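You operate a simulated robot arm through the tools that you are given. There is no shell and no other tool. Be economical: measure what you need, move in short steps, check, and stop when the job is done.

You run a simulated two-armed robot. Do the job below in one go: nothing can be reset, and whatever is moved stays where it is left.

JOB
Lift the pan on to the shaker with both hands, lid it, clamp it and crank the fines through.
Fine: clear lid on the sieve and clamp nut tight before cranking.

It is judged by the outcome, as a careful person would: the job done as asked, and still so three seconds after it is handed in. It fails if anything else is knocked over, pushed out of place, dropped, spilled or broken. Lids that push on must go on centred and level and be pressed home; caps that screw on are set level and turned clockwise until they are tight.

ROBOT AND FRAMES
Two 7-joint arms with two-finger parallel grippers on one trunk, on a base that drives. Base frame: it is fixed to the floor where the robot stands at the start and does not move with it; the origin is under the middle of the robot, x ahead of it, y to its left, z up. Units: cm, degrees, N and s.
The left shoulder is at the start at [-8.2, 11.9, 85.1], the right one opposite. With the tool pointing down near the work surface each hand reaches from about 12 to 58 cm from the robot's upright axis, wherever it stands, measured 20 degrees to its own side. Places, roughly: clamp nut [90, 10, 90]; coarse sieve rim [50, 20, 90]; pan rim [50, 20, 90]; shaker cradle [80, 20, 90]. Payload 3.43 kg a hand.
Tool frame (each hand has its own): the origin (TCP) lies between the finger pads and is the grasp point; the fingertips stand 3 cm ahead of it; z points along the fingers, y is the line along which they close. Largest opening 9.4 cm; finger width 2.8, thickness 1; the body of the gripper, 5 by 9.6 cm, starts 5.5 cm behind the TCP.
Orientation is told as [roll, pitch, yaw] about the base's x, y, z axes, in that order, counted from this pose: with the fingers straight down and closing along the base's y, the tool's x points along the base's -x, its y along +y and its z along -z.

CONTROLS
- The arms move only by the tool nudge_tool. It takes "left_rows", "right_rows" or both (then of equal length, played together; a hand with none holds still); each is a list of rows, each a list of 7 numbers: the shift along the tool's x, y, z in units of 30 mm (1.0 is 30 mm), then the turn, a rotation vector about the tool's x, y, z in units of 4 degrees (1.0 is 4 degrees), then the gripper command, from -1 (shut) to 1 (fully open), values between in proportion. In form: [[dx, dy, dz, rx, ry, rz, gripper], ...]. A call has 1 to 8 rows; each row shifts and turns the commanded pose from where the row before left it, along the tool's axes as they then stand. A call with a number of a shift or a turn outside -1 to 1 is refused whole. A row lasts 0.2 s, in which the tool goes at most 5 cm and 8.6 degrees; a call with a longer step from one row to the next is refused whole, and so is a gripper value outside its range. Where a pose cannot be reached the arm comes as near as it can. A force on the tool above 40 N (or 10 N above the force at the start of the call, whichever is more), or a blocked arm, ends the call early, and 0.2 s more pass. Each finger travels about 15.3 cm/s and halts on what it meets, pressing with about 44 N; the grip force reading is that of the motor and also rises with nothing between the fingers. The clock runs only during rows and for 0.2 s after the last one: add rows that do not move to give the fingers time. It gives the time, the measured TCP pose, the force on the tool (base axes), the opening and the grip force at its end, in the units of the frame above (readings bear some noise), with the torque about the TCP (base axes, N m) and any sound that the robot's microphone picked up.
- Cameras (640 x 400 px; columns grow to the right, rows downward): "scene" is now at [2.23, 4.11, 158.25]; the picture's right is [0.38, -0.92, 0.00], its down [-0.66, -0.28, -0.70] and it looks along [0.64, 0.27, -0.72] (base axes); focal length 256 px, centre (320, 200). "left" rides on the left gripper at [7.6, -1.4, -10.2] in its tool frame; the picture's right is [0.18, 0.98, 0.00], its down [-0.75, 0.14, -0.64] and it looks along [-0.63, 0.12, 0.77] (tool axes); focal length 243 px, centre (320, 200). "right" rides on the right gripper at [7.6, 1.4, -10.3] in its tool frame; the picture's right is [-0.18, 0.98, 0.00], its down [-0.75, -0.14, -0.64] and it looks along [-0.63, -0.12, 0.77] (tool axes); focal length 243 px, centre (320, 200). There is no depth. A picture from a camera that has moved, and an enlarged one, comes with that camera's place and axes in the base frame and with its lens. The place of the scene camera against the robot may be out by one fixed shift of up to 2.5 cm in any direction.
- capture(camera): a new picture of that camera. No time passes.
- lift_body(by): slides the trunk up (or, below 0, down) by that many cm; the arms and the scene camera ride with it, the base frame stays. It gives what a move gives, with no picture.
- base_move(legs): drives the robot by 1 to 6 legs, each [ahead, left, turn to the left] in cm, cm and degrees, along the robot's own axes; the way and the turn of a leg run together, so that a leg with both is an arc; at most 150 cm and 180 degrees a leg. The arms and the cameras ride along, it lands a little off, and it stops where it bumps. It gives what a move gives.
- pan_tilt(pan, tilt): turns the head with the scene camera to pan (to the left, within 143 degrees either way) and tilt (down, from -29 to 69), counted from straight ahead of the robot. It gives what a move gives.
- zoom(camera, box): a new picture of the part [left, top, right, bottom] of that camera's present view, enlarged. No time passes.
- sign_off(): hands the job in; it is judged then, once.

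Work in short steps. Places have to be worked out from the pictures, the camera data and where the tool is seen: move nearer, look again, correct. Check each grasp and each placing, and mend what went wrong. You have 120 turns and 88 pictures in all, those below and enlarged ones among them. Open the grippers and draw the arms clear of the work before you hand the job in, unless the task says otherwise; then end with one line.

The tools are called after "Emit:" as a command line: name --argument value ..., lists and objects as JSON in quotes. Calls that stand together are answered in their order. nudge_tool: Moves the arms, as the interface text tells. Its arguments: {"type":"object","properties":{"left_rows":{"type":"array"},"right_rows":{"type":"array"}},"required":[]} The other tools are called the same way: lift_body (by) slides the trunk up or down; base_move (legs) drives the base; pan_tilt (pan, tilt) turns the head that bears the scene camera; capture (camera) takes a picture; zoom (camera, box) takes an enlarged picture of a part of a camera's view; sign_off () hands the job in.

At the start:

```text
t: 0.0
left_ee_pos: [31.11, 18.64, 121.15]
left_tcp_rot: [0.0, 0.0, 0.0]
left_contact_force: [0.4, -0.4, -0.4]
left_wrist_torque: [0.0, 0.01, -0.02]
left_width: 9.38
left_gripper_force: 0.1
right_ee_pos: [28.79, -7.48, 117.66]
right_tcp_rot: [0.1, 0.1, 0.0]
right_contact_force: [-0.3, -0.1, -0.6]
right_wrist_torque: [0.01, 0.01, 0.01]
right_width: 9.39
right_gripper_force: 0.0
trunk travel left (down, up): [-27.5, 6.0]
robot x, y, heading: [-0.18, 0.18, -0.1]
head pan, tilt: [22.6, 45.7]
```

scene: 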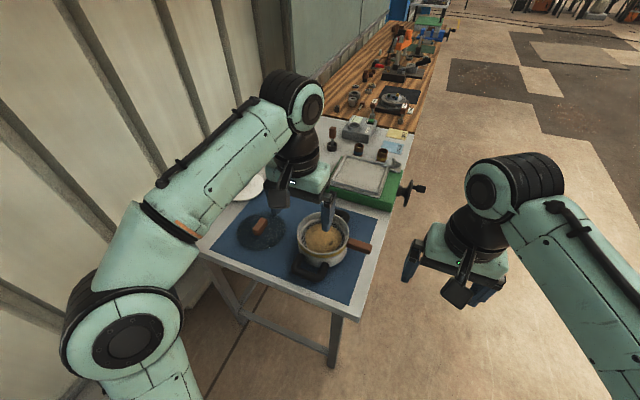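
right: 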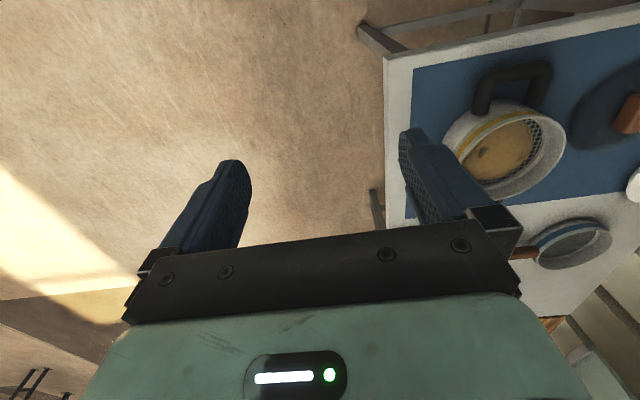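
left: 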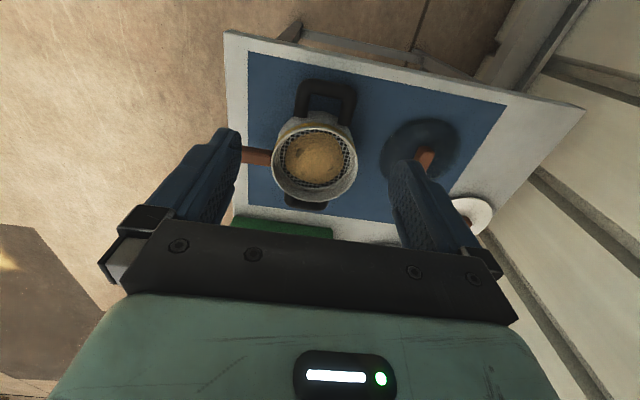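

The bench shows a pan stack with handles, a lid-like disc, and a green shaker beyond. I zoom in on the scene to identify the parts.

Emit:
zoom --camera "scene" --box '[200, 110, 440, 310]'

Emit:
zoom --camera "left" --box '[220, 20, 600, 260]'

Emit:
zoom --camera "right" --box '[380, 20, 640, 320]'

```text
2.00 times, centred on (320, 210) of scene
camera zoom: at [2.23, 4.11, 158.25], right [0.38, -0.92, 0.0], down [-0.66, -0.28, -0.7], along [0.64, 0.27, -0.72], focal length 512 px, centre (320, 180)
```

zoom: 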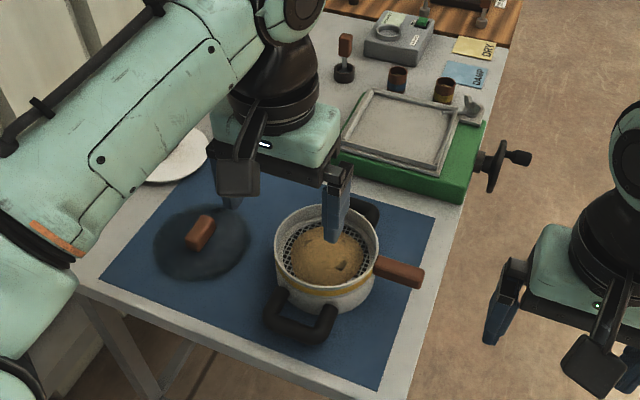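

```text
1.67 times, centred on (410, 140) of left
camera zoom: at [23.7, 17.26, 131.44], right [-0.18, 0.98, 0.0], down [0.75, 0.14, 0.64], along [0.63, 0.12, -0.77], focal length 404 px, centre (170, 300)
```

zoom: 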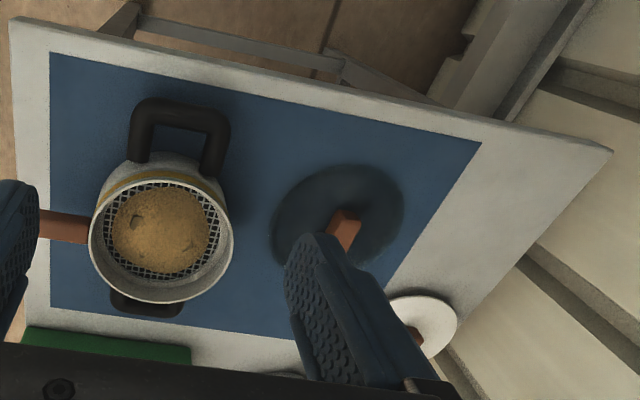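

```text
1.33 times, centred on (510, 170) of right
camera zoom: at [21.21, -6.14, 127.98], right [0.18, 0.98, 0.0], down [0.75, -0.14, 0.64], along [0.63, -0.12, -0.77], focal length 324 px, centre (67, 240)
```

zoom: 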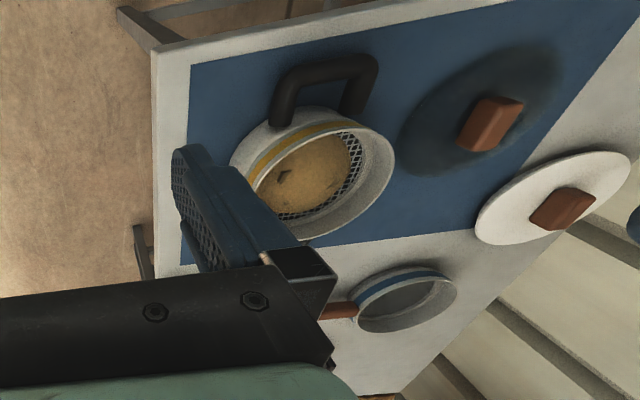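

Need an unobstructed view: I pull the left hand back and up, then look with the head.

Emit:
nudge_tool --left_rows '[[1, 0.5, -0.3, 0, 0, 0, 1], [1, 0.5, -0.3, 0, 0, 0, 1], [1, 0.5, -0.3, 0, 0, 0, 1], [0.5, 0.5, -0.3, 0, 0, 0, 1]]'

Emit:
capture --camera "scene"

Emit:
zoom --camera "scene" --box '[200, 80, 440, 230]'

```text
t: 1.0
left_ee_pos: [20.69, 24.74, 124.76]
left_tcp_rot: [0.1, -0.1, 0.0]
left_contact_force: [-0.3, -0.1, -0.3]
left_wrist_torque: [0.01, -0.01, 0.01]
left_width: 9.39
left_gripper_force: 0.1
right_ee_pos: [28.73, -7.68, 117.75]
right_tcp_rot: [0.0, -0.1, 0.1]
right_contact_force: [0.0, -0.7, 0.6]
right_wrist_torque: [0.0, 0.04, 0.03]
right_width: 9.4
right_gripper_force: 0.2
trunk travel left (down, up): [-27.5, 6.0]
robot x, y, heading: [-0.04, -0.17, -0.3]
head pan, tilt: [22.6, 45.7]
```

```text
81 pictures are left
camera scene: at [2.21, 4.13, 158.25], right [0.38, -0.92, 0.0], down [-0.66, -0.28, -0.7], along [0.65, 0.27, -0.72], focal length 256 px, centre (320, 200)
```

scene: 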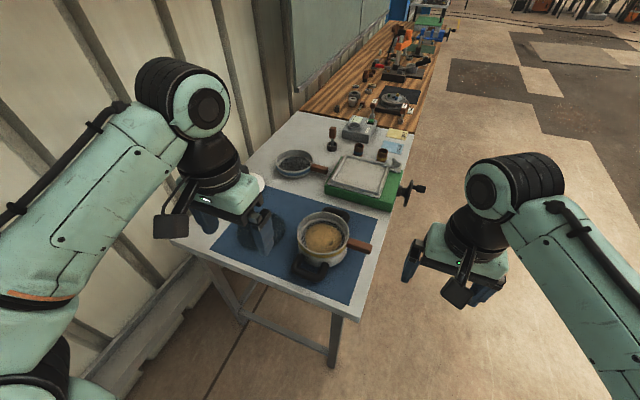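

```text
2.67 times, centred on (320, 155) of scene
camera zoom: at [2.21, 4.13, 158.25], right [0.38, -0.92, 0.0], down [-0.66, -0.28, -0.7], along [0.65, 0.27, -0.72], focal length 683 px, centre (320, 320)
```

zoom: 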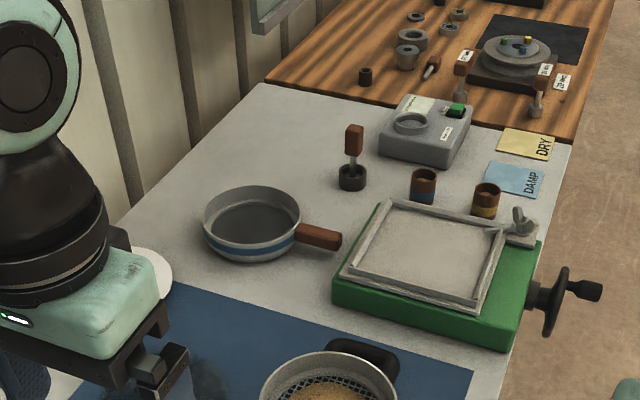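

The layout is clear: pan with coarse sieve near (48,21), clear lid near (48,40), shaker near (86,19) with crank on the -y side. I drive to the table's right side, facing +y, level with the pan.

Emit:
base_move --legs '[[0, -32, 0], [48, 0, 0], [0, 0, 90]]'

Emit:
pan_tilt --pan 0 --tilt 50

Emit:
capture --camera "scene"

```text
t: 10.6
left_ee_pos: [23.66, -10.97, 124.76]
left_tcp_rot: [0.0, 0.0, 88.8]
left_contact_force: [-0.1, -0.1, -0.3]
left_wrist_torque: [-0.01, 0.0, -0.01]
left_width: 9.43
left_gripper_force: 0.1
right_ee_pos: [56.28, -3.61, 117.72]
right_tcp_rot: [0.0, 0.0, 88.7]
right_contact_force: [0.5, -0.9, 0.6]
right_wrist_torque: [0.01, -0.03, 0.02]
right_width: 9.39
right_gripper_force: 0.0
trunk travel left (down, up): [-27.5, 6.0]
robot x, y, heading: [47.85, -32.37, 88.7]
head pan, tilt: [22.6, 45.7]
```

```text
t: 11.5
left_ee_pos: [23.69, -11.0, 124.85]
left_tcp_rot: [0.1, 0.1, 88.7]
left_contact_force: [-0.5, -1.0, -0.5]
left_wrist_torque: [0.03, -0.01, 0.01]
left_width: 9.4
left_gripper_force: 0.0
right_ee_pos: [56.07, -3.48, 117.62]
right_tcp_rot: [0.0, -0.1, 88.7]
right_contact_force: [0.0, 0.0, 0.7]
right_wrist_torque: [-0.03, 0.04, -0.02]
right_width: 9.42
right_gripper_force: 0.1
trunk travel left (down, up): [-27.5, 6.0]
robot x, y, heading: [48.25, -32.25, 88.7]
head pan, tilt: [0.0, 50.0]
```

```text
79 pictures are left
camera scene: at [47.18, -27.85, 157.66], right [1.0, -0.02, 0.0], down [-0.02, -0.77, -0.64], along [0.01, 0.64, -0.77], focal length 256 px, centre (320, 200)
```

scene: 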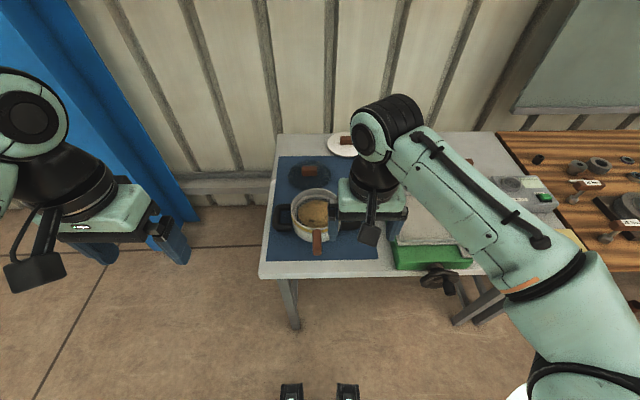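

The pan is about 55 cm ahead and the way to the table edge is free. I move 14 cm ahead and slightly left, then look again with wrist cameras.

Emit:
base_move --legs '[[14, 2, 1.3]]'

Emit:
nudge_tool --left_rows '[[-1, -1, 0, 0, 0, 0, 1], [-1, -1, 0, 0, 0, 0, 1], [-1, -1, 0, 0, 0, 0, 1], [-1, 0, 0, 0, 0, 0, 1], [-1, 0, 0, 0, 0, 0, 1], [-1, 0, 0.5, 0, 0, 0, 1]]' --right_rows '[[0, 1, 0, 0, 0, 0, 1], [0, 1, 0, 0, 0, 0, 1], [0, 1, 0, 0, 0, 0, 1], [0, 1, 0, 0, 0, 0, 1], [0, 0, 0, 0, 0, 0, 1], [0, 0, 0, 0, 0, 0, 1]]'

Emit:
capture --camera "scene"

Emit:
capture --camera "left"

Emit:
capture --camera "right"

```text
t: 12.8
left_ee_pos: [21.94, 1.13, 124.74]
left_tcp_rot: [0.0, 0.1, 90.0]
left_contact_force: [0.9, 0.5, -0.3]
left_wrist_torque: [0.0, 0.02, 0.01]
left_width: 9.39
left_gripper_force: 0.0
right_ee_pos: [54.02, 9.09, 117.71]
right_tcp_rot: [0.0, 0.1, 89.8]
right_contact_force: [-0.2, 0.4, -0.2]
right_wrist_torque: [0.02, 0.01, -0.01]
right_width: 9.39
right_gripper_force: 0.0
trunk travel left (down, up): [-27.5, 6.0]
robot x, y, heading: [46.25, -19.89, 89.7]
head pan, tilt: [0.0, 50.0]
stopped in leg 1: the robot was blocked; the commanded pose is now the measured one
```

```text
t: 13.8
left_ee_pos: [33.83, 11.56, 125.26]
left_tcp_rot: [-1.5, -0.4, 83.4]
left_contact_force: [-27.4, 7.6, 1.8]
left_wrist_torque: [0.23, 0.68, 0.27]
left_width: 7.83
left_gripper_force: 0.1
left hand out of reach, approached as far as the arm can: row 4, 5
right_ee_pos: [44.21, 9.44, 117.87]
right_tcp_rot: [-1.2, -0.1, 87.8]
right_contact_force: [27.4, -8.3, -2.2]
right_wrist_torque: [0.4, 1.18, -0.02]
right_width: 7.87
right_gripper_force: 0.0
trunk travel left (down, up): [-27.5, 6.0]
robot x, y, heading: [46.37, -19.9, 89.7]
head pan, tilt: [0.0, 50.0]
stopped in row 5 (left hand): the force on the tool passed its limit at 64 N (the readings are from after the stop); the commanded pose is now the measured one
```

```text
78 pictures are left
camera scene: at [45.74, -15.49, 157.66], right [1.0, 0.0, 0.0], down [0.0, -0.77, -0.64], along [0.0, 0.64, -0.77], focal length 256 px, centre (320, 200)
```

scene: 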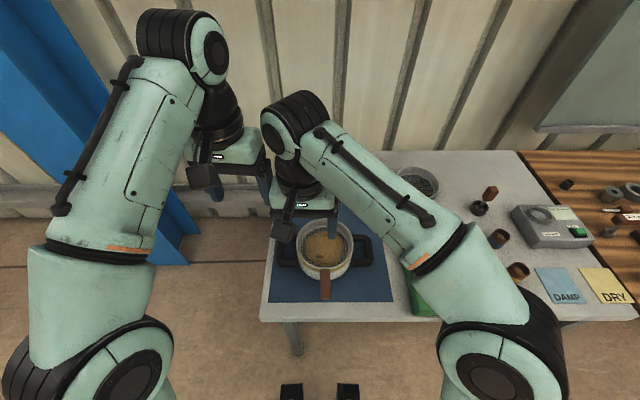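

```text
77 pictures are left
camera left: at [34.28, 3.79, 135.53], right [-1.0, -0.07, -0.03], down [-0.07, 0.76, 0.64], along [-0.03, 0.64, -0.77], focal length 243 px, centre (320, 200)
```

left: 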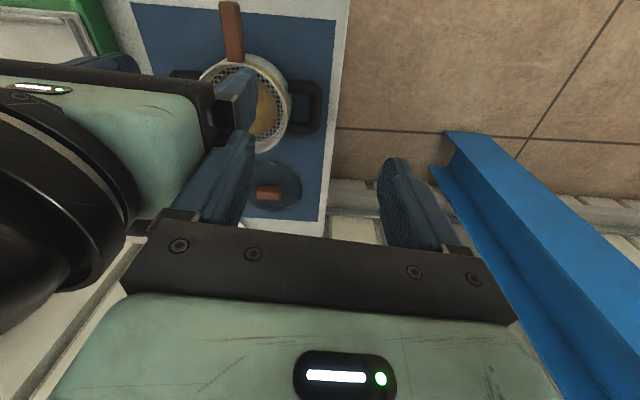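

```text
76 pictures are left
camera right: at [42.36, 1.89, 128.04], right [-0.97, 0.22, -0.02], down [0.16, 0.75, 0.65], along [0.16, 0.63, -0.76], focal length 243 px, centre (320, 200)
```

right: 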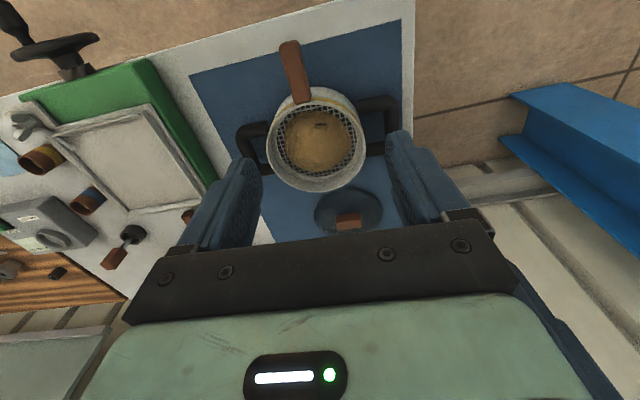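

The hands touched each other because tool +y is base -x at this yaw. I separate them gently and correct the tilt before approaching the handles (estimated outer bars at x≈32 and 60.7, y≈23.5).

Emit:
nudge_tool --left_rows '[[0, 0.4, 0, -0.2, 0.1, -0.8, 1], [0, 0.4, 0, -0.17, 0, -0.85, 1], [0, 0, 0, 0, 0, 0, 1], [0, 0, 0, 0, 0, 0, 1], [0, 0, 0, 0, 0, 0, 1], [0, 0, 0, 0, 0, 0, 1]]' --right_rows '[[0, -1, 0, -0.3, 0, -0.5, 1], [0, -1, 0, 0, 0, 0, 1], [0, -1, 0, 0, 0, 0, 1], [0, -1, 0, 0, 0, 0, 1], [0, -1, 0, 0, 0, 0, 1], [0, -0.5, 0, 0, 0, 0, 1]]'

```text
t: 15.2
left_ee_pos: [32.58, 11.72, 124.96]
left_tcp_rot: [-0.3, 0.2, 89.1]
left_contact_force: [-0.3, -0.4, -0.1]
left_wrist_torque: [0.02, 0.01, -0.01]
left_width: 9.41
left_gripper_force: 0.0
left hand out of reach, approached as far as the arm can: row 1
right_ee_pos: [60.32, 9.38, 117.85]
right_tcp_rot: [0.4, -0.3, 90.3]
right_contact_force: [0.5, 0.2, -0.2]
right_wrist_torque: [-0.02, 0.01, 0.01]
right_width: 9.42
right_gripper_force: 0.1
trunk travel left (down, up): [-27.5, 6.0]
robot x, y, heading: [46.55, -19.7, 89.5]
head pan, tilt: [0.0, 50.0]
```

Hands are apart and level. I bring them down and forward over the handles and look with both wrist cameras.

Emit:
nudge_tool --left_rows '[[-0.4, 0, 1, 0, 0, 0, 1], [-0.4, 0, 1, 0, 0, 0, 1], [-0.5, 0, 1, 0, 0, 0, 1], [-0.5, 0, 1, 0, 0, 0, 1], [-0.5, 0, 1, 0, 0, 0, 1], [-0.5, 0, 0.6, 0, 0, 0, 1]]' --right_rows '[[-0.4, 0, 1, 0, 0, 0, 1], [-0.5, 0, 1, 0, 0, 0, 1], [-0.5, 0, 1, 0, 0, 0, 1], [-0.6, 0, 0.2, 0, 0, 0, 1], [-0.6, 0, 0.0, 0, 0, 0, 1], [-0.6, 0, 0, 0, 0, 0, 1]]'

Emit:
capture --camera "left"

Emit:
capture --camera "right"

Emit:
capture --camera "scene"

```text
t: 16.6
left_ee_pos: [32.8, 20.13, 108.1]
left_tcp_rot: [-0.3, 0.2, 89.0]
left_contact_force: [0.1, -0.1, -0.3]
left_wrist_torque: [-0.01, 0.0, -0.01]
left_width: 9.39
left_gripper_force: 0.0
right_ee_pos: [60.17, 19.26, 108.26]
right_tcp_rot: [0.2, -0.1, 90.2]
right_contact_force: [-0.5, 0.0, 0.3]
right_wrist_torque: [0.0, 0.02, 0.0]
right_width: 9.39
right_gripper_force: 0.0
trunk travel left (down, up): [-27.5, 6.0]
robot x, y, heading: [46.46, -19.84, 89.8]
head pan, tilt: [0.0, 50.0]
```

```text
75 pictures are left
camera left: at [34.18, 12.58, 118.36], right [-0.99, -0.17, -0.01], down [-0.13, 0.76, 0.64], along [-0.1, 0.63, -0.77], focal length 243 px, centre (320, 200)
```

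left: 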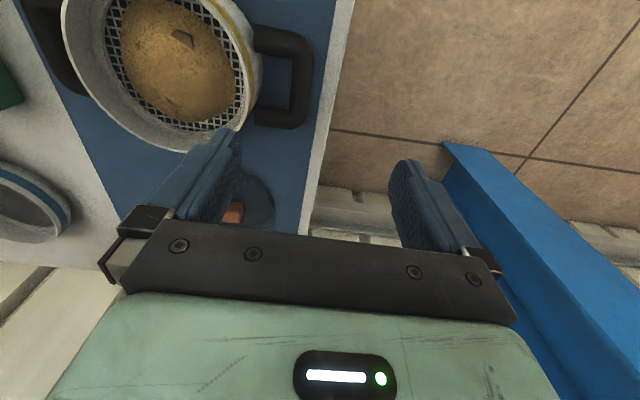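

```text
74 pictures are left
camera right: at [58.98, 11.51, 118.43], right [-0.98, 0.18, 0.01], down [0.14, 0.75, 0.64], along [0.11, 0.63, -0.77], focal length 243 px, centre (320, 200)
```

right: 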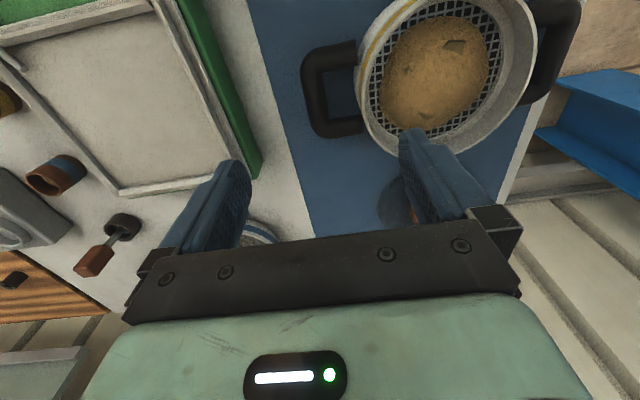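

```text
73 pictures are left
camera scene: at [45.64, -15.37, 157.66], right [1.0, 0.0, 0.0], down [0.0, -0.77, -0.64], along [0.0, 0.64, -0.77], focal length 256 px, centre (320, 200)
```

scene: 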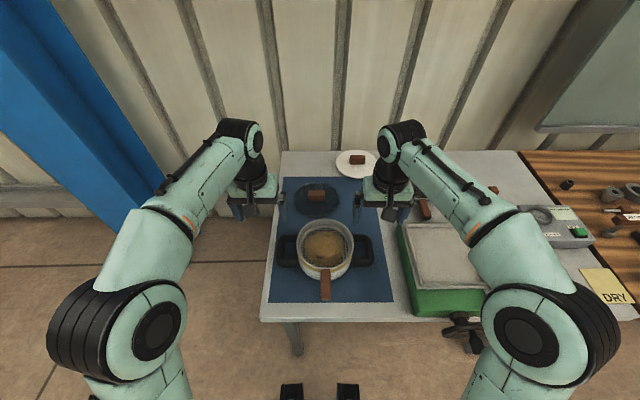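

Wrist views put the outer bars near x≈35.4 and 60.6, y≈19.6, z≈90. I align, narrow the fingers to about 5 cm, go down to z≈99, and look again.

Emit:
nudge_tool --left_rows '[[0, -0.45, 0.7, 0, 0, -0.2, 0.06], [0.1, -0.43, 0.7, 0, 0, 0, 0.06], [0.1, 0, 0.7, 0, 0, 0, 0.06], [0, 0, 0.7, 0, 0, 0, 0.06], [0, 0, 0.2, 0, 0, 0, 0.06]]' --right_rows '[[0, -0.1, 0.7, 0, 0, 0, 0.06], [0, 0, 0.7, 0, 0, 0, 0.06], [0, 0, 0.7, 0, 0, 0, 0.06], [0, 0, 0.7, 0, 0, 0, 0.06], [0, 0, 0.2, 0, 0, 0, 0.06]]'

Emit:
capture --camera "left"

Emit:
capture --camera "right"

```text
t: 17.9
left_ee_pos: [35.4, 19.35, 99.11]
left_tcp_rot: [-0.3, 0.3, 90.0]
left_contact_force: [0.1, 0.1, 0.6]
left_wrist_torque: [0.0, 0.01, -0.01]
left_width: 4.96
left_gripper_force: 0.0
right_ee_pos: [60.38, 19.12, 99.18]
right_tcp_rot: [0.3, -0.2, 90.1]
right_contact_force: [0.0, 0.4, 0.0]
right_wrist_torque: [0.01, 0.0, -0.01]
right_width: 4.97
right_gripper_force: 0.1
trunk travel left (down, up): [-27.5, 6.0]
robot x, y, heading: [46.35, -19.76, 89.9]
head pan, tilt: [0.0, 50.0]
```

```text
72 pictures are left
camera left: at [36.87, 11.83, 109.39], right [-0.98, -0.18, 0.0], down [-0.14, 0.76, 0.64], along [-0.11, 0.63, -0.77], focal length 243 px, centre (320, 200)
```

left: 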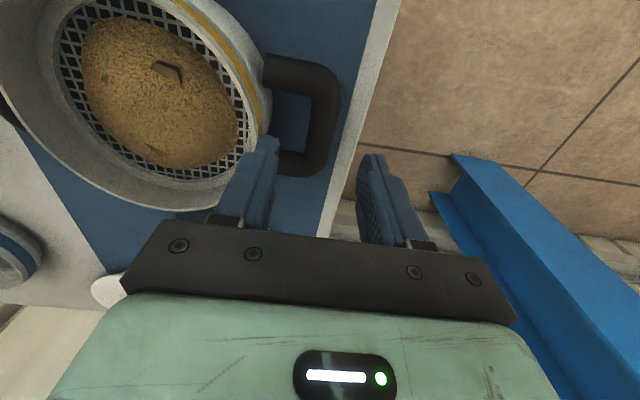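

```text
71 pictures are left
camera right: at [59.14, 11.36, 109.42], right [-0.98, 0.18, 0.01], down [0.14, 0.75, 0.64], along [0.11, 0.63, -0.77], focal length 243 px, centre (320, 200)
```

right: 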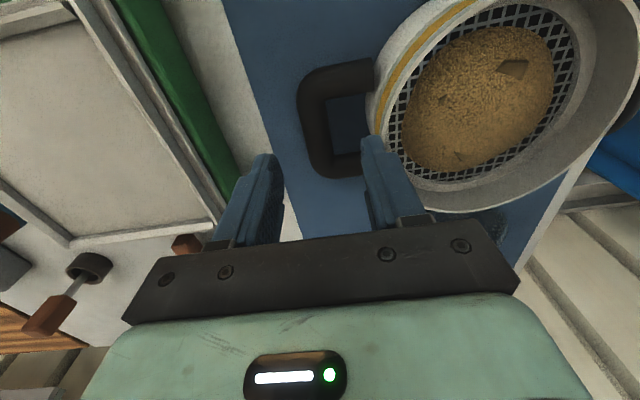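

The bars are laterally within the fingers; height is still uncertain (83–90). I descend 6 cm more and shift y by 1 cm, then check.

Emit:
nudge_tool --left_rows '[[-0.15, 0, 0.5, 0, 0, 0, 0.06], [-0.2, 0, 0.5, 0, 0, 0, 0.06], [0, 0, 0.5, 0, 0, 0, 0.06], [0, 0, 0.5, 0, 0, 0, 0.06]]' --right_rows '[[-0.2, -0.1, 0.5, 0, 0, 0, 0.06], [-0.2, 0, 0.5, 0, 0, 0, 0.06], [0, 0, 0.5, 0, 0, 0, 0.06], [0, 0, 0.5, 0, 0, 0, 0.06]]'

Emit:
capture --camera "left"

Emit:
capture --camera "right"

```text
t: 18.9
left_ee_pos: [35.39, 20.46, 93.04]
left_tcp_rot: [-0.3, 0.3, 89.9]
left_contact_force: [0.2, 0.3, 0.5]
left_wrist_torque: [0.01, 0.02, 0.0]
left_width: 4.99
left_gripper_force: 0.1
right_ee_pos: [60.75, 20.22, 93.24]
right_tcp_rot: [0.3, -0.2, 90.2]
right_contact_force: [0.1, 0.2, 0.4]
right_wrist_torque: [0.0, 0.02, -0.01]
right_width: 4.97
right_gripper_force: 0.0
trunk travel left (down, up): [-27.5, 6.0]
robot x, y, heading: [46.27, -19.65, 89.7]
head pan, tilt: [0.0, 50.0]
```

```text
70 pictures are left
camera left: at [36.92, 12.92, 103.41], right [-0.98, -0.18, 0.0], down [-0.14, 0.76, 0.64], along [-0.11, 0.63, -0.77], focal length 243 px, centre (320, 200)
```

left: 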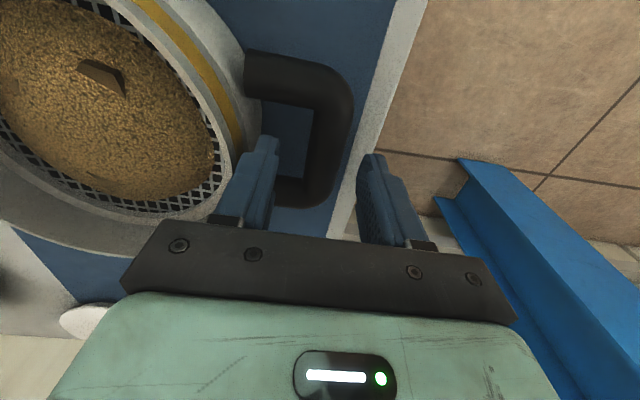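

```text
69 pictures are left
camera right: at [59.4, 12.66, 103.44], right [-0.98, 0.18, 0.01], down [0.14, 0.75, 0.64], along [0.11, 0.63, -0.77], focal length 243 px, centre (320, 200)
```

right: 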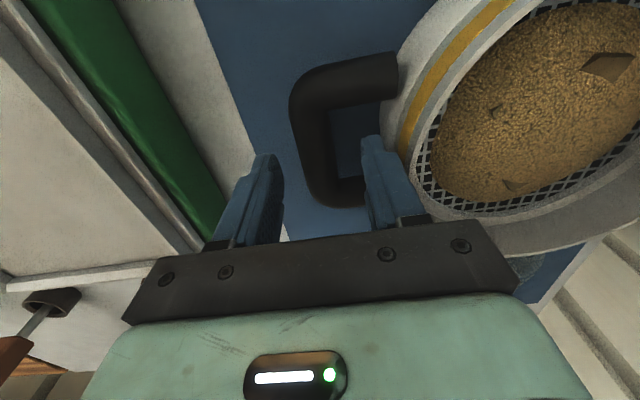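

Size growth suggests the handles are lower (z≈82). I descend another 5 cm with small outward and forward shifts, still straddling.

Emit:
nudge_tool --left_rows '[[-0.2, 0.1, 0.4, 0, 0, 0, 0.06], [-0.1, 0.1, 0.4, 0, 0, 0, 0.06], [0, 0, 0.4, 0, 0, 0, 0.06], [0, 0, 0.4, 0, 0, 0, 0.06]]' --right_rows '[[-0.2, -0.1, 0.4, 0, 0, 0, 0.06], [-0.1, 0, 0.4, 0, 0, 0, 0.06], [0, 0, 0.4, 0, 0, 0, 0.06], [0, 0, 0.4, 0, 0, 0, 0.06]]'

Emit:
capture --camera "left"

Emit:
capture --camera "right"

```text
t: 19.9
left_ee_pos: [34.95, 21.43, 88.26]
left_tcp_rot: [-0.3, 0.3, 89.9]
left_contact_force: [-0.4, 0.0, 0.7]
left_wrist_torque: [0.02, 0.02, -0.01]
left_width: 4.96
left_gripper_force: 0.1
right_ee_pos: [60.92, 21.23, 88.47]
right_tcp_rot: [0.4, -0.1, 90.2]
right_contact_force: [-0.1, 0.2, -0.5]
right_wrist_torque: [-0.02, 0.01, -0.03]
right_width: 4.95
right_gripper_force: 0.1
trunk travel left (down, up): [-27.5, 6.0]
robot x, y, heading: [46.44, -19.91, 89.8]
head pan, tilt: [0.0, 50.0]
```

```text
68 pictures are left
camera left: at [36.38, 13.79, 98.58], right [-0.98, -0.18, 0.0], down [-0.14, 0.76, 0.64], along [-0.11, 0.63, -0.77], focal length 243 px, centre (320, 200)
```

left: 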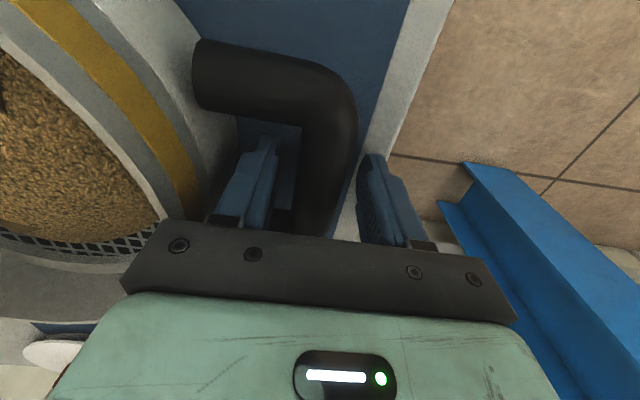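

```text
67 pictures are left
camera right: at [59.7, 13.53, 98.62], right [-0.98, 0.18, 0.01], down [0.14, 0.75, 0.64], along [0.11, 0.63, -0.77], focal length 243 px, centre (320, 200)
```

right: 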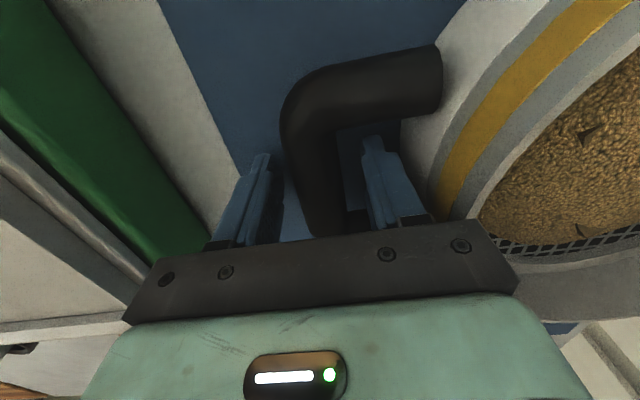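

The bars now lie between both finger pairs, bar centre about z≈86. I go down 2.4 cm and close gently both hands.

Emit:
nudge_tool --left_rows '[[0, 0, 0.4, 0, 0, 0, 0.06], [0, 0, 0.4, 0, 0, 0, 0.06], [0, 0, 0, 0, 0, 0, 0.06]]' --right_rows '[[0, 0, 0.4, 0, 0, 0, 0.06], [0, 0, 0.45, 0, 0, 0, 0.06], [0, 0, 0, 0, 0, 0, 0.06]]'

Emit:
capture --camera "left"

Emit:
capture --camera "right"

```text
t: 20.3
left_ee_pos: [34.9, 21.28, 88.21]
left_tcp_rot: [-0.4, -0.5, 89.8]
left_contact_force: [-1.7, -10.0, 20.1]
left_wrist_torque: [-0.59, 0.65, 0.18]
left_width: 5.07
left_gripper_force: 0.7
right_ee_pos: [60.95, 21.11, 87.96]
right_tcp_rot: [0.4, -0.9, 90.1]
right_contact_force: [1.7, -9.4, 20.5]
right_wrist_torque: [-0.59, -0.63, -0.17]
right_width: 5.04
right_gripper_force: 0.8
trunk travel left (down, up): [-27.5, 6.0]
robot x, y, heading: [46.38, -20.31, 90.0]
head pan, tilt: [0.0, 50.0]
stopped in row 2 (left hand): the force on the tool passed its limit at 49 N (the readings are from after the stop); the commanded pose is now the measured one
```

```text
66 pictures are left
camera left: at [36.41, 13.58, 98.23], right [-0.98, -0.18, -0.01], down [-0.15, 0.75, 0.65], along [-0.11, 0.64, -0.76], focal length 243 px, centre (320, 200)
```

left: 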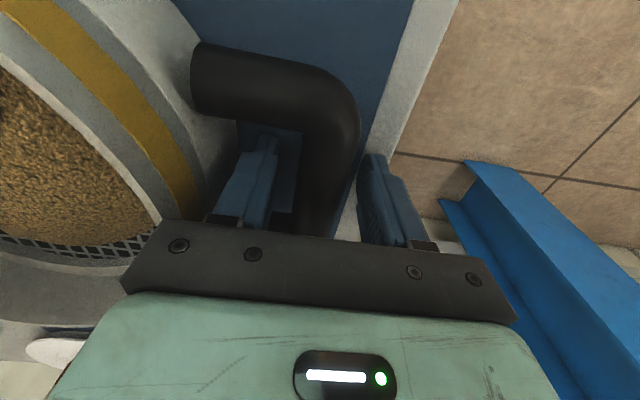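

```text
65 pictures are left
camera right: at [59.65, 13.31, 98.16], right [-0.98, 0.18, 0.01], down [0.14, 0.74, 0.65], along [0.11, 0.64, -0.76], focal length 243 px, centre (320, 200)
```

right: 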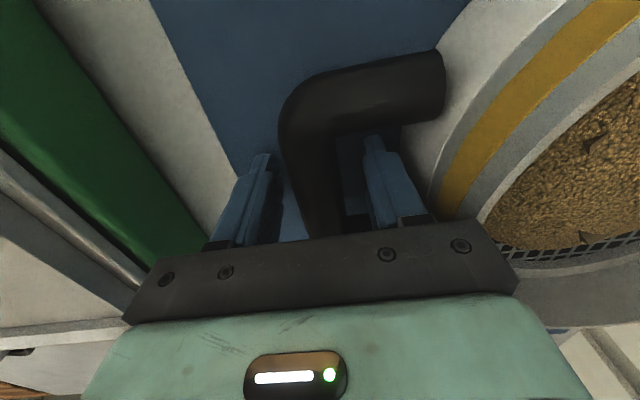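

Both hands touched something flat under the fingertips at z≈85 (the table/mat). I lift 3 mm, level, and close on the bars.

Emit:
nudge_tool --left_rows '[[0, 0, -0.1, 0, 0.12, 0, 0.06], [0, 0, 0, 0, 0, 0, -0.3], [0, 0, 0, 0, 0, 0, -1], [0, 0, 0, 0, 0, 0, -1], [0, 0, 0, 0, 0, 0, -1]]' --right_rows '[[0, 0, -0.15, 0, 0.22, 0, 0.06], [0, 0, 0, 0, 0, 0, -0.3], [0, 0, 0, 0, 0, 0, -1], [0, 0, 0, 0, 0, 0, -1], [0, 0, 0, 0, 0, 0, -1]]'

Emit:
capture --camera "left"

```text
t: 21.5
left_ee_pos: [34.85, 21.62, 88.06]
left_tcp_rot: [-0.5, 0.0, 89.9]
left_contact_force: [-5.8, 0.1, 6.8]
left_wrist_torque: [0.48, 0.3, 0.15]
left_width: 2.86
left_gripper_force: 44.1
right_ee_pos: [60.81, 21.24, 88.14]
right_tcp_rot: [0.4, 0.1, 90.2]
right_contact_force: [-1.5, 0.0, 0.1]
right_wrist_torque: [0.02, 0.03, -0.03]
right_width: 2.86
right_gripper_force: 44.6
trunk travel left (down, up): [-27.5, 6.0]
robot x, y, heading: [46.37, -20.06, 89.8]
head pan, tilt: [0.0, 50.0]
```

```text
64 pictures are left
camera left: at [36.33, 13.99, 98.28], right [-0.98, -0.18, -0.01], down [-0.15, 0.75, 0.64], along [-0.11, 0.63, -0.77], focal length 243 px, centre (320, 200)
```

left: 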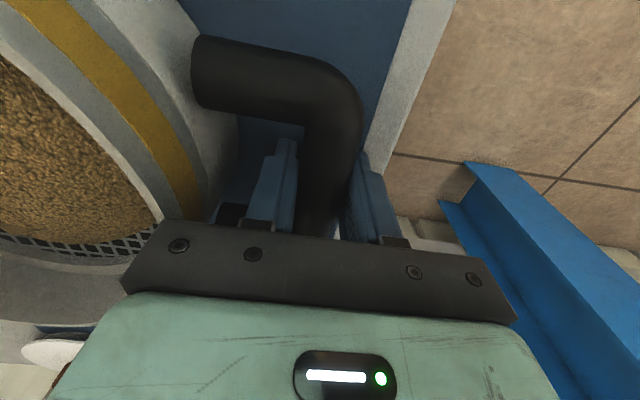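

Both hands hold the bars (2.86 cm). I lift both together slowly.

Emit:
nudge_tool --left_rows '[[0, 0, -0.3, 0, 0, 0, -1], [0, 0, -0.3, 0, 0, 0, -1], [0, 0, -0.4, 0, 0, 0, -1], [0, 0, -0.4, 0, 0, 0, -1], [0, 0, -0.4, 0, 0, 0, -1], [0, 0, -0.4, 0, 0, 0, -1], [0, 0, -0.3, 0, 0, 0, -1], [0, 0, 0, 0, 0, 0, -1]]' --right_rows '[[0, 0, -0.3, 0, 0, 0, -1], [0, 0, -0.3, 0, 0, 0, -1], [0, 0, -0.4, 0, 0, 0, -1], [0, 0, -0.4, 0, 0, 0, -1], [0, 0, -0.4, 0, 0, 0, -1], [0, 0, -0.4, 0, 0, 0, -1], [0, 0, -0.3, 0, 0, 0, -1], [0, 0, 0, 0, 0, 0, -1]]'

Emit:
capture --camera "scene"

```text
t: 23.3
left_ee_pos: [34.96, 21.52, 95.47]
left_tcp_rot: [-0.5, 0.1, 89.8]
left_contact_force: [3.5, 0.3, -2.5]
left_wrist_torque: [-0.01, -0.03, 0.33]
left_width: 2.42
left_gripper_force: 43.8
right_ee_pos: [60.9, 21.39, 95.58]
right_tcp_rot: [0.5, 0.2, 90.2]
right_contact_force: [-4.0, -0.7, -0.8]
right_wrist_torque: [0.07, 0.21, -0.1]
right_width: 2.43
right_gripper_force: 43.9
trunk travel left (down, up): [-27.5, 6.0]
robot x, y, heading: [46.27, -19.87, 90.0]
head pan, tilt: [0.0, 50.0]
```

```text
63 pictures are left
camera scene: at [45.64, -15.44, 157.66], right [1.0, 0.0, 0.0], down [0.0, -0.77, -0.64], along [0.0, 0.64, -0.77], focal length 256 px, centre (320, 200)
```

scene: 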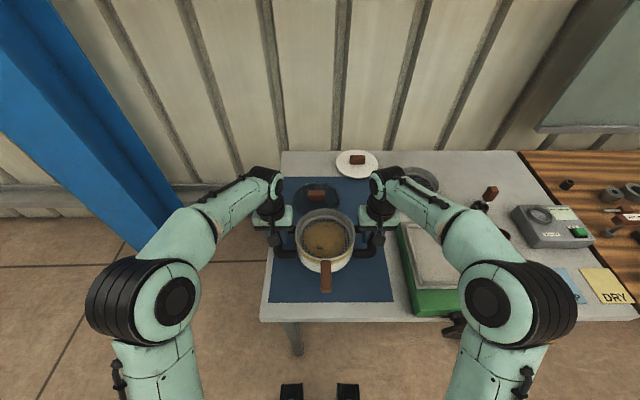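

Pan is off the table, but the widths shrank to 2.42, so I check whether the bars slipped within the fingers.

Emit:
capture --camera "left"

Emit:
zoom --camera "scene" --box '[230, 160, 430, 320]'

```text
62 pictures are left
camera left: at [36.38, 14.03, 105.77], right [-0.98, -0.18, -0.01], down [-0.15, 0.75, 0.64], along [-0.11, 0.63, -0.77], focal length 243 px, centre (320, 200)
```

left: 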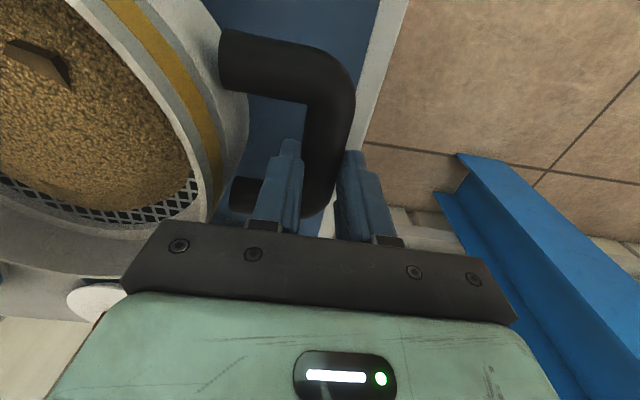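

```text
2.50 times, centred on (330, 240) of scene
camera zoom: at [45.64, -15.44, 157.66], right [1.0, 0.0, 0.0], down [0.0, -0.77, -0.64], along [0.0, 0.64, -0.77], focal length 640 px, centre (295, 100)
```

zoom: 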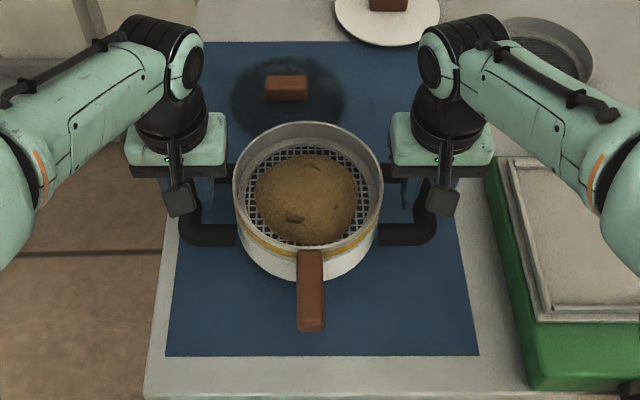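

The bars seem to have slid toward the fingertips. I hold still a moment to see whether the grip is stable.

Emit:
nudge_tool --left_rows '[[0, 0, 0, 0, 0, 0, -1], [0, 0, 0, 0, 0, 0, -1]]' --right_rows '[[0, 0, 0, 0, 0, 0, -1], [0, 0, 0, 0, 0, 0, -1]]'

Emit:
zoom --camera "right" --box '[220, 40, 460, 240]'

```text
t: 23.9
left_ee_pos: [34.96, 21.66, 95.44]
left_tcp_rot: [-0.5, 0.2, 89.9]
left_contact_force: [6.4, 0.8, -3.0]
left_wrist_torque: [0.01, -0.1, 0.4]
left_width: 2.42
left_gripper_force: 44.0
right_ee_pos: [60.94, 21.46, 95.61]
right_tcp_rot: [0.4, 0.1, 90.2]
right_contact_force: [-6.4, -0.7, -2.9]
right_wrist_torque: [0.06, 0.21, -0.05]
right_width: 2.44
right_gripper_force: 44.2
trunk travel left (down, up): [-27.5, 6.0]
robot x, y, heading: [46.13, -19.9, 89.7]
head pan, tilt: [0.0, 50.0]
```

```text
2.00 times, centred on (340, 140) of right
camera zoom: at [59.72, 13.79, 105.9], right [-0.98, 0.18, 0.01], down [0.14, 0.76, 0.64], along [0.11, 0.63, -0.77], focal length 485 px, centre (280, 320)
```

zoom: 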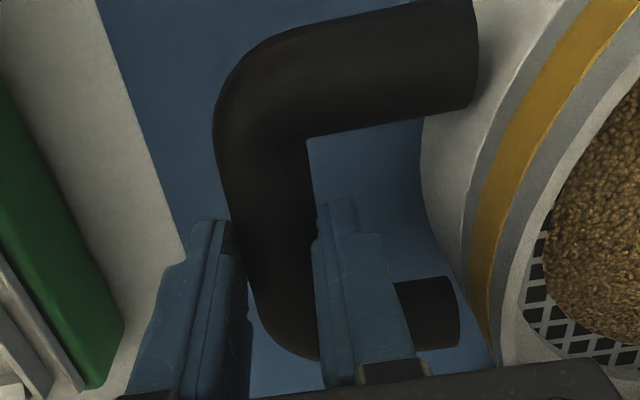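

The grip is steady. I raise the trunk 6 cm so that both hands rise together, then check.

Emit:
lift_body --by 6

Emit:
base_move --legs '[[-8, 0, 0]]'

Emit:
capture --camera "scene"

```text
t: 24.9
left_ee_pos: [34.89, 21.5, 101.5]
left_tcp_rot: [-0.5, -0.1, 89.9]
left_contact_force: [8.0, 2.8, -1.8]
left_wrist_torque: [0.02, -0.15, 0.47]
left_width: 2.4
left_gripper_force: 44.1
right_ee_pos: [60.94, 21.33, 101.7]
right_tcp_rot: [0.4, 0.1, 90.3]
right_contact_force: [-7.3, -1.9, -2.0]
right_wrist_torque: [0.12, 0.24, 0.1]
right_width: 2.43
right_gripper_force: 44.0
trunk travel left (down, up): [-33.5, 0.0]
robot x, y, heading: [46.39, -20.06, 89.8]
head pan, tilt: [0.0, 50.0]
```

```text
t: 26.0
left_ee_pos: [34.78, 13.72, 101.6]
left_tcp_rot: [-0.4, 0.0, 89.9]
left_contact_force: [8.3, 1.7, -1.6]
left_wrist_torque: [0.21, -0.18, 0.43]
left_width: 2.42
left_gripper_force: 43.9
right_ee_pos: [60.92, 13.59, 101.66]
right_tcp_rot: [0.3, 0.2, 90.2]
right_contact_force: [-9.1, -1.8, -3.1]
right_wrist_torque: [-0.13, 0.19, 0.06]
right_width: 2.4
right_gripper_force: 44.3
trunk travel left (down, up): [-33.5, 0.0]
robot x, y, heading: [46.19, -27.65, 89.8]
head pan, tilt: [0.0, 50.0]
```

```text
59 pictures are left
camera scene: at [45.61, -23.47, 164.01], right [1.0, 0.0, 0.0], down [0.0, -0.77, -0.64], along [0.0, 0.64, -0.77], focal length 256 px, centre (320, 200)
```

scene: 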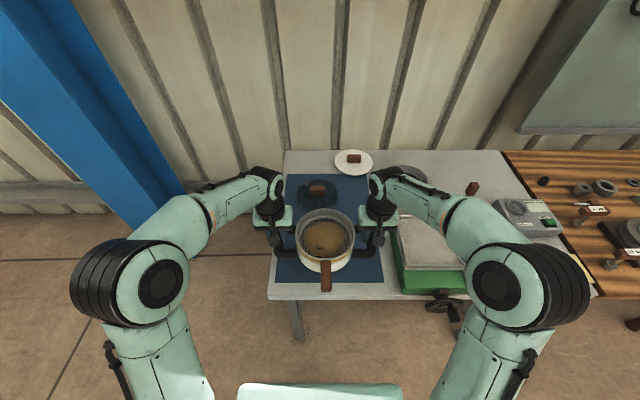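

Pan is held safely above shaker height. I strafe right 33 cm toward the shaker and look.

Emit:
base_move --legs '[[0, -33, 0]]'

Emit:
capture --camera "scene"

Emit:
capture --camera "right"

Emit:
capture --camera "left"

```text
t: 29.4
left_ee_pos: [67.91, 13.57, 101.59]
left_tcp_rot: [-0.5, 0.1, 90.0]
left_contact_force: [1.0, 1.9, -3.4]
left_wrist_torque: [0.08, -0.02, 0.44]
left_width: 2.42
left_gripper_force: 44.0
right_ee_pos: [93.77, 13.38, 101.7]
right_tcp_rot: [0.4, 0.2, 90.3]
right_contact_force: [0.3, -1.8, -1.9]
right_wrist_torque: [-0.03, 0.02, 0.03]
right_width: 2.41
right_gripper_force: 43.8
trunk travel left (down, up): [-33.5, 0.0]
robot x, y, heading: [79.41, -27.8, 90.1]
head pan, tilt: [0.0, 50.0]
```

```text
58 pictures are left
camera scene: at [78.63, -23.61, 163.98], right [1.0, 0.0, 0.0], down [0.0, -0.77, -0.64], along [0.0, 0.64, -0.77], focal length 256 px, centre (320, 200)
```

scene: 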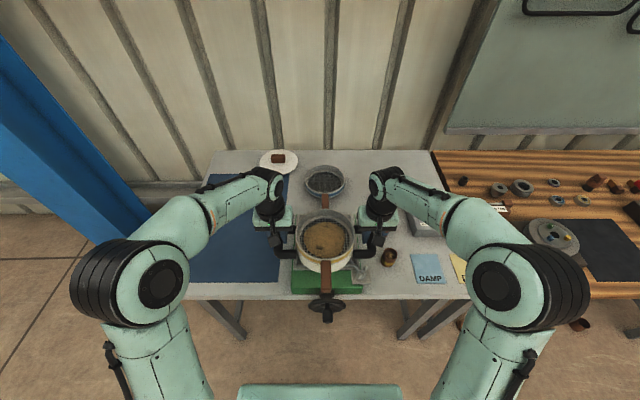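

```text
57 pictures are left
camera right: at [92.66, 5.77, 111.91], right [-0.98, 0.18, 0.01], down [0.14, 0.76, 0.64], along [0.11, 0.63, -0.77], focal length 243 px, centre (320, 200)
```

right: 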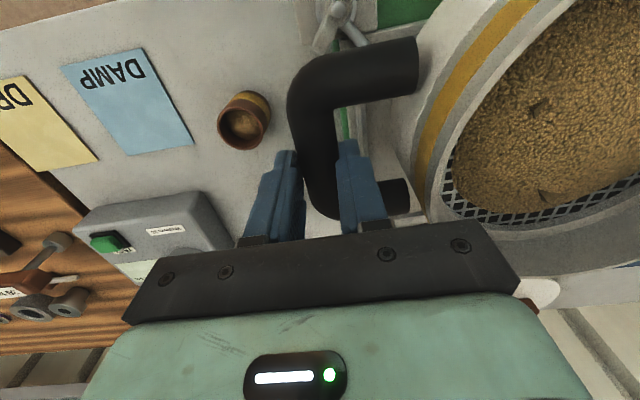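

```text
56 pictures are left
camera left: at [69.33, 5.97, 111.77], right [-0.98, -0.18, -0.01], down [-0.15, 0.75, 0.64], along [-0.11, 0.63, -0.77], focal length 243 px, centre (320, 200)
```

left: 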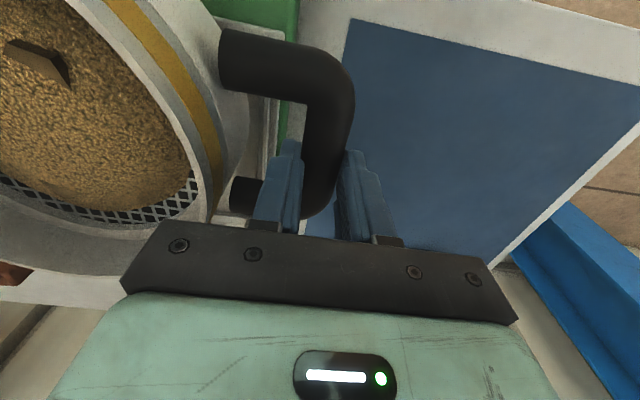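

The pan hovers over the shaker. I zoom to compare pan and cradle frame.

Emit:
zoom --camera "scene" --box '[260, 190, 420, 330]'

```text
2.86 times, centred on (340, 260) of scene
camera zoom: at [78.63, -23.61, 163.98], right [1.0, 0.0, 0.0], down [0.0, -0.77, -0.64], along [0.0, 0.64, -0.77], focal length 732 px, centre (263, 29)
```

zoom: 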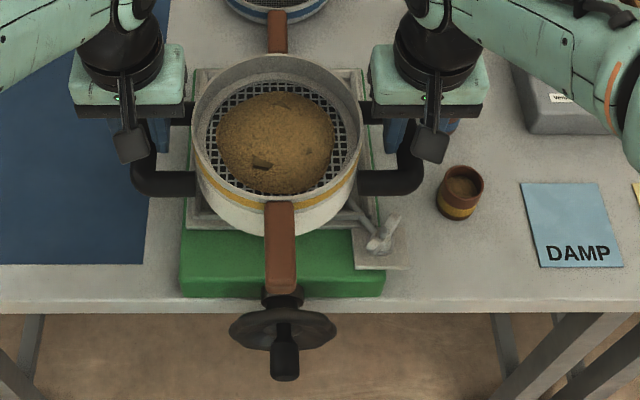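

From wrist views I put the cradle centre near (81.3, 18.4), frame about 18 cm square, top z≈91.5; the pan centre is at (80.8, 13.2). I extend both hands together in small steps.

Emit:
nudge_tool --left_rows '[[-0.3, -0.05, 0, 0, 0, 0, -1], [-0.3, -0.05, 0, 0, 0, 0, -1], [-0.3, -0.05, 0, 0, 0, 0, -1], [-0.3, 0, 0, 0, 0, 0, -1], [-0.3, 0, 0, 0, 0, 0, -1], [-0.25, 0, 0, 0, 0, 0, -1], [0, 0, 0, 0, 0, 0, -1]]' --right_rows '[[-0.3, -0.05, 0, 0, 0, 0, -1], [-0.3, -0.05, 0, 0, 0, 0, -1], [-0.3, -0.05, 0, 0, 0, 0, -1], [-0.3, 0, 0, 0, 0, 0, -1], [-0.3, 0, 0, 0, 0, 0, -1], [-0.25, 0, 0, 0, 0, 0, -1], [0, 0, 0, 0, 0, 0, -1]]'

Emit:
lift_body --by -2

Emit:
capture --camera "right"

Emit:
capture --camera "left"

Emit:
zoom --camera "scene" --box '[260, 180, 420, 320]'

```text
t: 31.0
left_ee_pos: [68.17, 18.73, 101.49]
left_tcp_rot: [-0.5, 0.1, 90.0]
left_contact_force: [-1.5, 2.5, -3.4]
left_wrist_torque: [0.21, 0.19, 0.53]
left_width: 2.43
left_gripper_force: 43.9
right_ee_pos: [94.31, 18.51, 101.67]
right_tcp_rot: [0.4, 0.2, 90.3]
right_contact_force: [1.3, -2.4, -0.8]
right_wrist_torque: [-0.19, 0.14, 0.12]
right_width: 2.4
right_gripper_force: 44.2
trunk travel left (down, up): [-33.5, 0.0]
robot x, y, heading: [79.32, -27.93, 90.0]
head pan, tilt: [0.0, 50.0]
```

```text
t: 31.7
left_ee_pos: [68.38, 18.74, 99.48]
left_tcp_rot: [-0.6, 0.1, 90.0]
left_contact_force: [-0.5, 2.4, -2.3]
left_wrist_torque: [0.06, 0.01, 0.45]
left_width: 2.43
left_gripper_force: 44.0
right_ee_pos: [94.33, 18.78, 99.48]
right_tcp_rot: [0.4, 0.2, 90.3]
right_contact_force: [0.6, -0.6, -3.3]
right_wrist_torque: [-0.07, -0.11, 0.03]
right_width: 2.41
right_gripper_force: 44.3
trunk travel left (down, up): [-31.5, 2.0]
robot x, y, heading: [79.24, -27.3, 89.9]
head pan, tilt: [0.0, 50.0]
```

```text
54 pictures are left
camera right: at [93.1, 11.12, 109.83], right [-0.98, 0.18, 0.01], down [0.14, 0.76, 0.64], along [0.11, 0.63, -0.77], focal length 243 px, centre (320, 200)
```

right: 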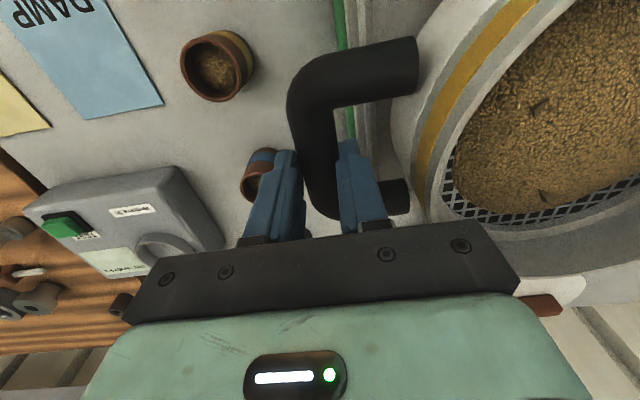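

```text
53 pictures are left
camera left: at [69.78, 11.3, 109.73], right [-0.98, -0.18, -0.01], down [-0.15, 0.76, 0.64], along [-0.11, 0.63, -0.77], focal length 243 px, centre (320, 200)
```

left: 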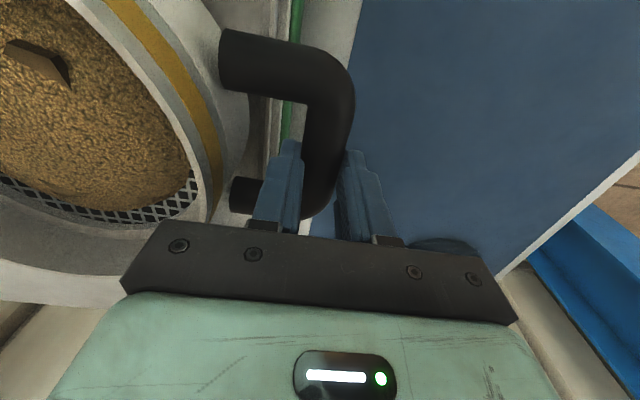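

```text
2.86 times, centred on (340, 250) of scene
camera zoom: at [78.63, -23.44, 162.06], right [1.0, 0.0, 0.0], down [0.0, -0.77, -0.64], along [0.0, 0.64, -0.77], focal length 732 px, centre (263, 57)
```

zoom: 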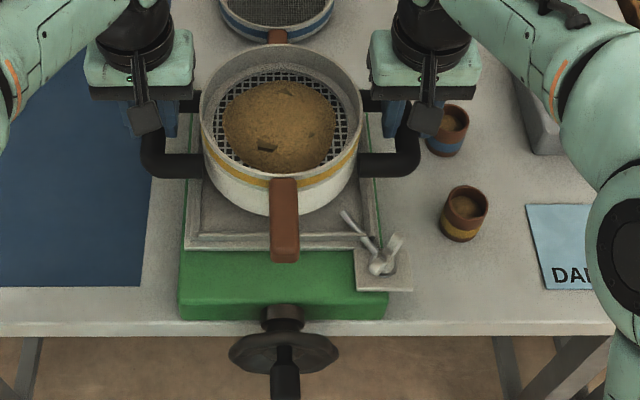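

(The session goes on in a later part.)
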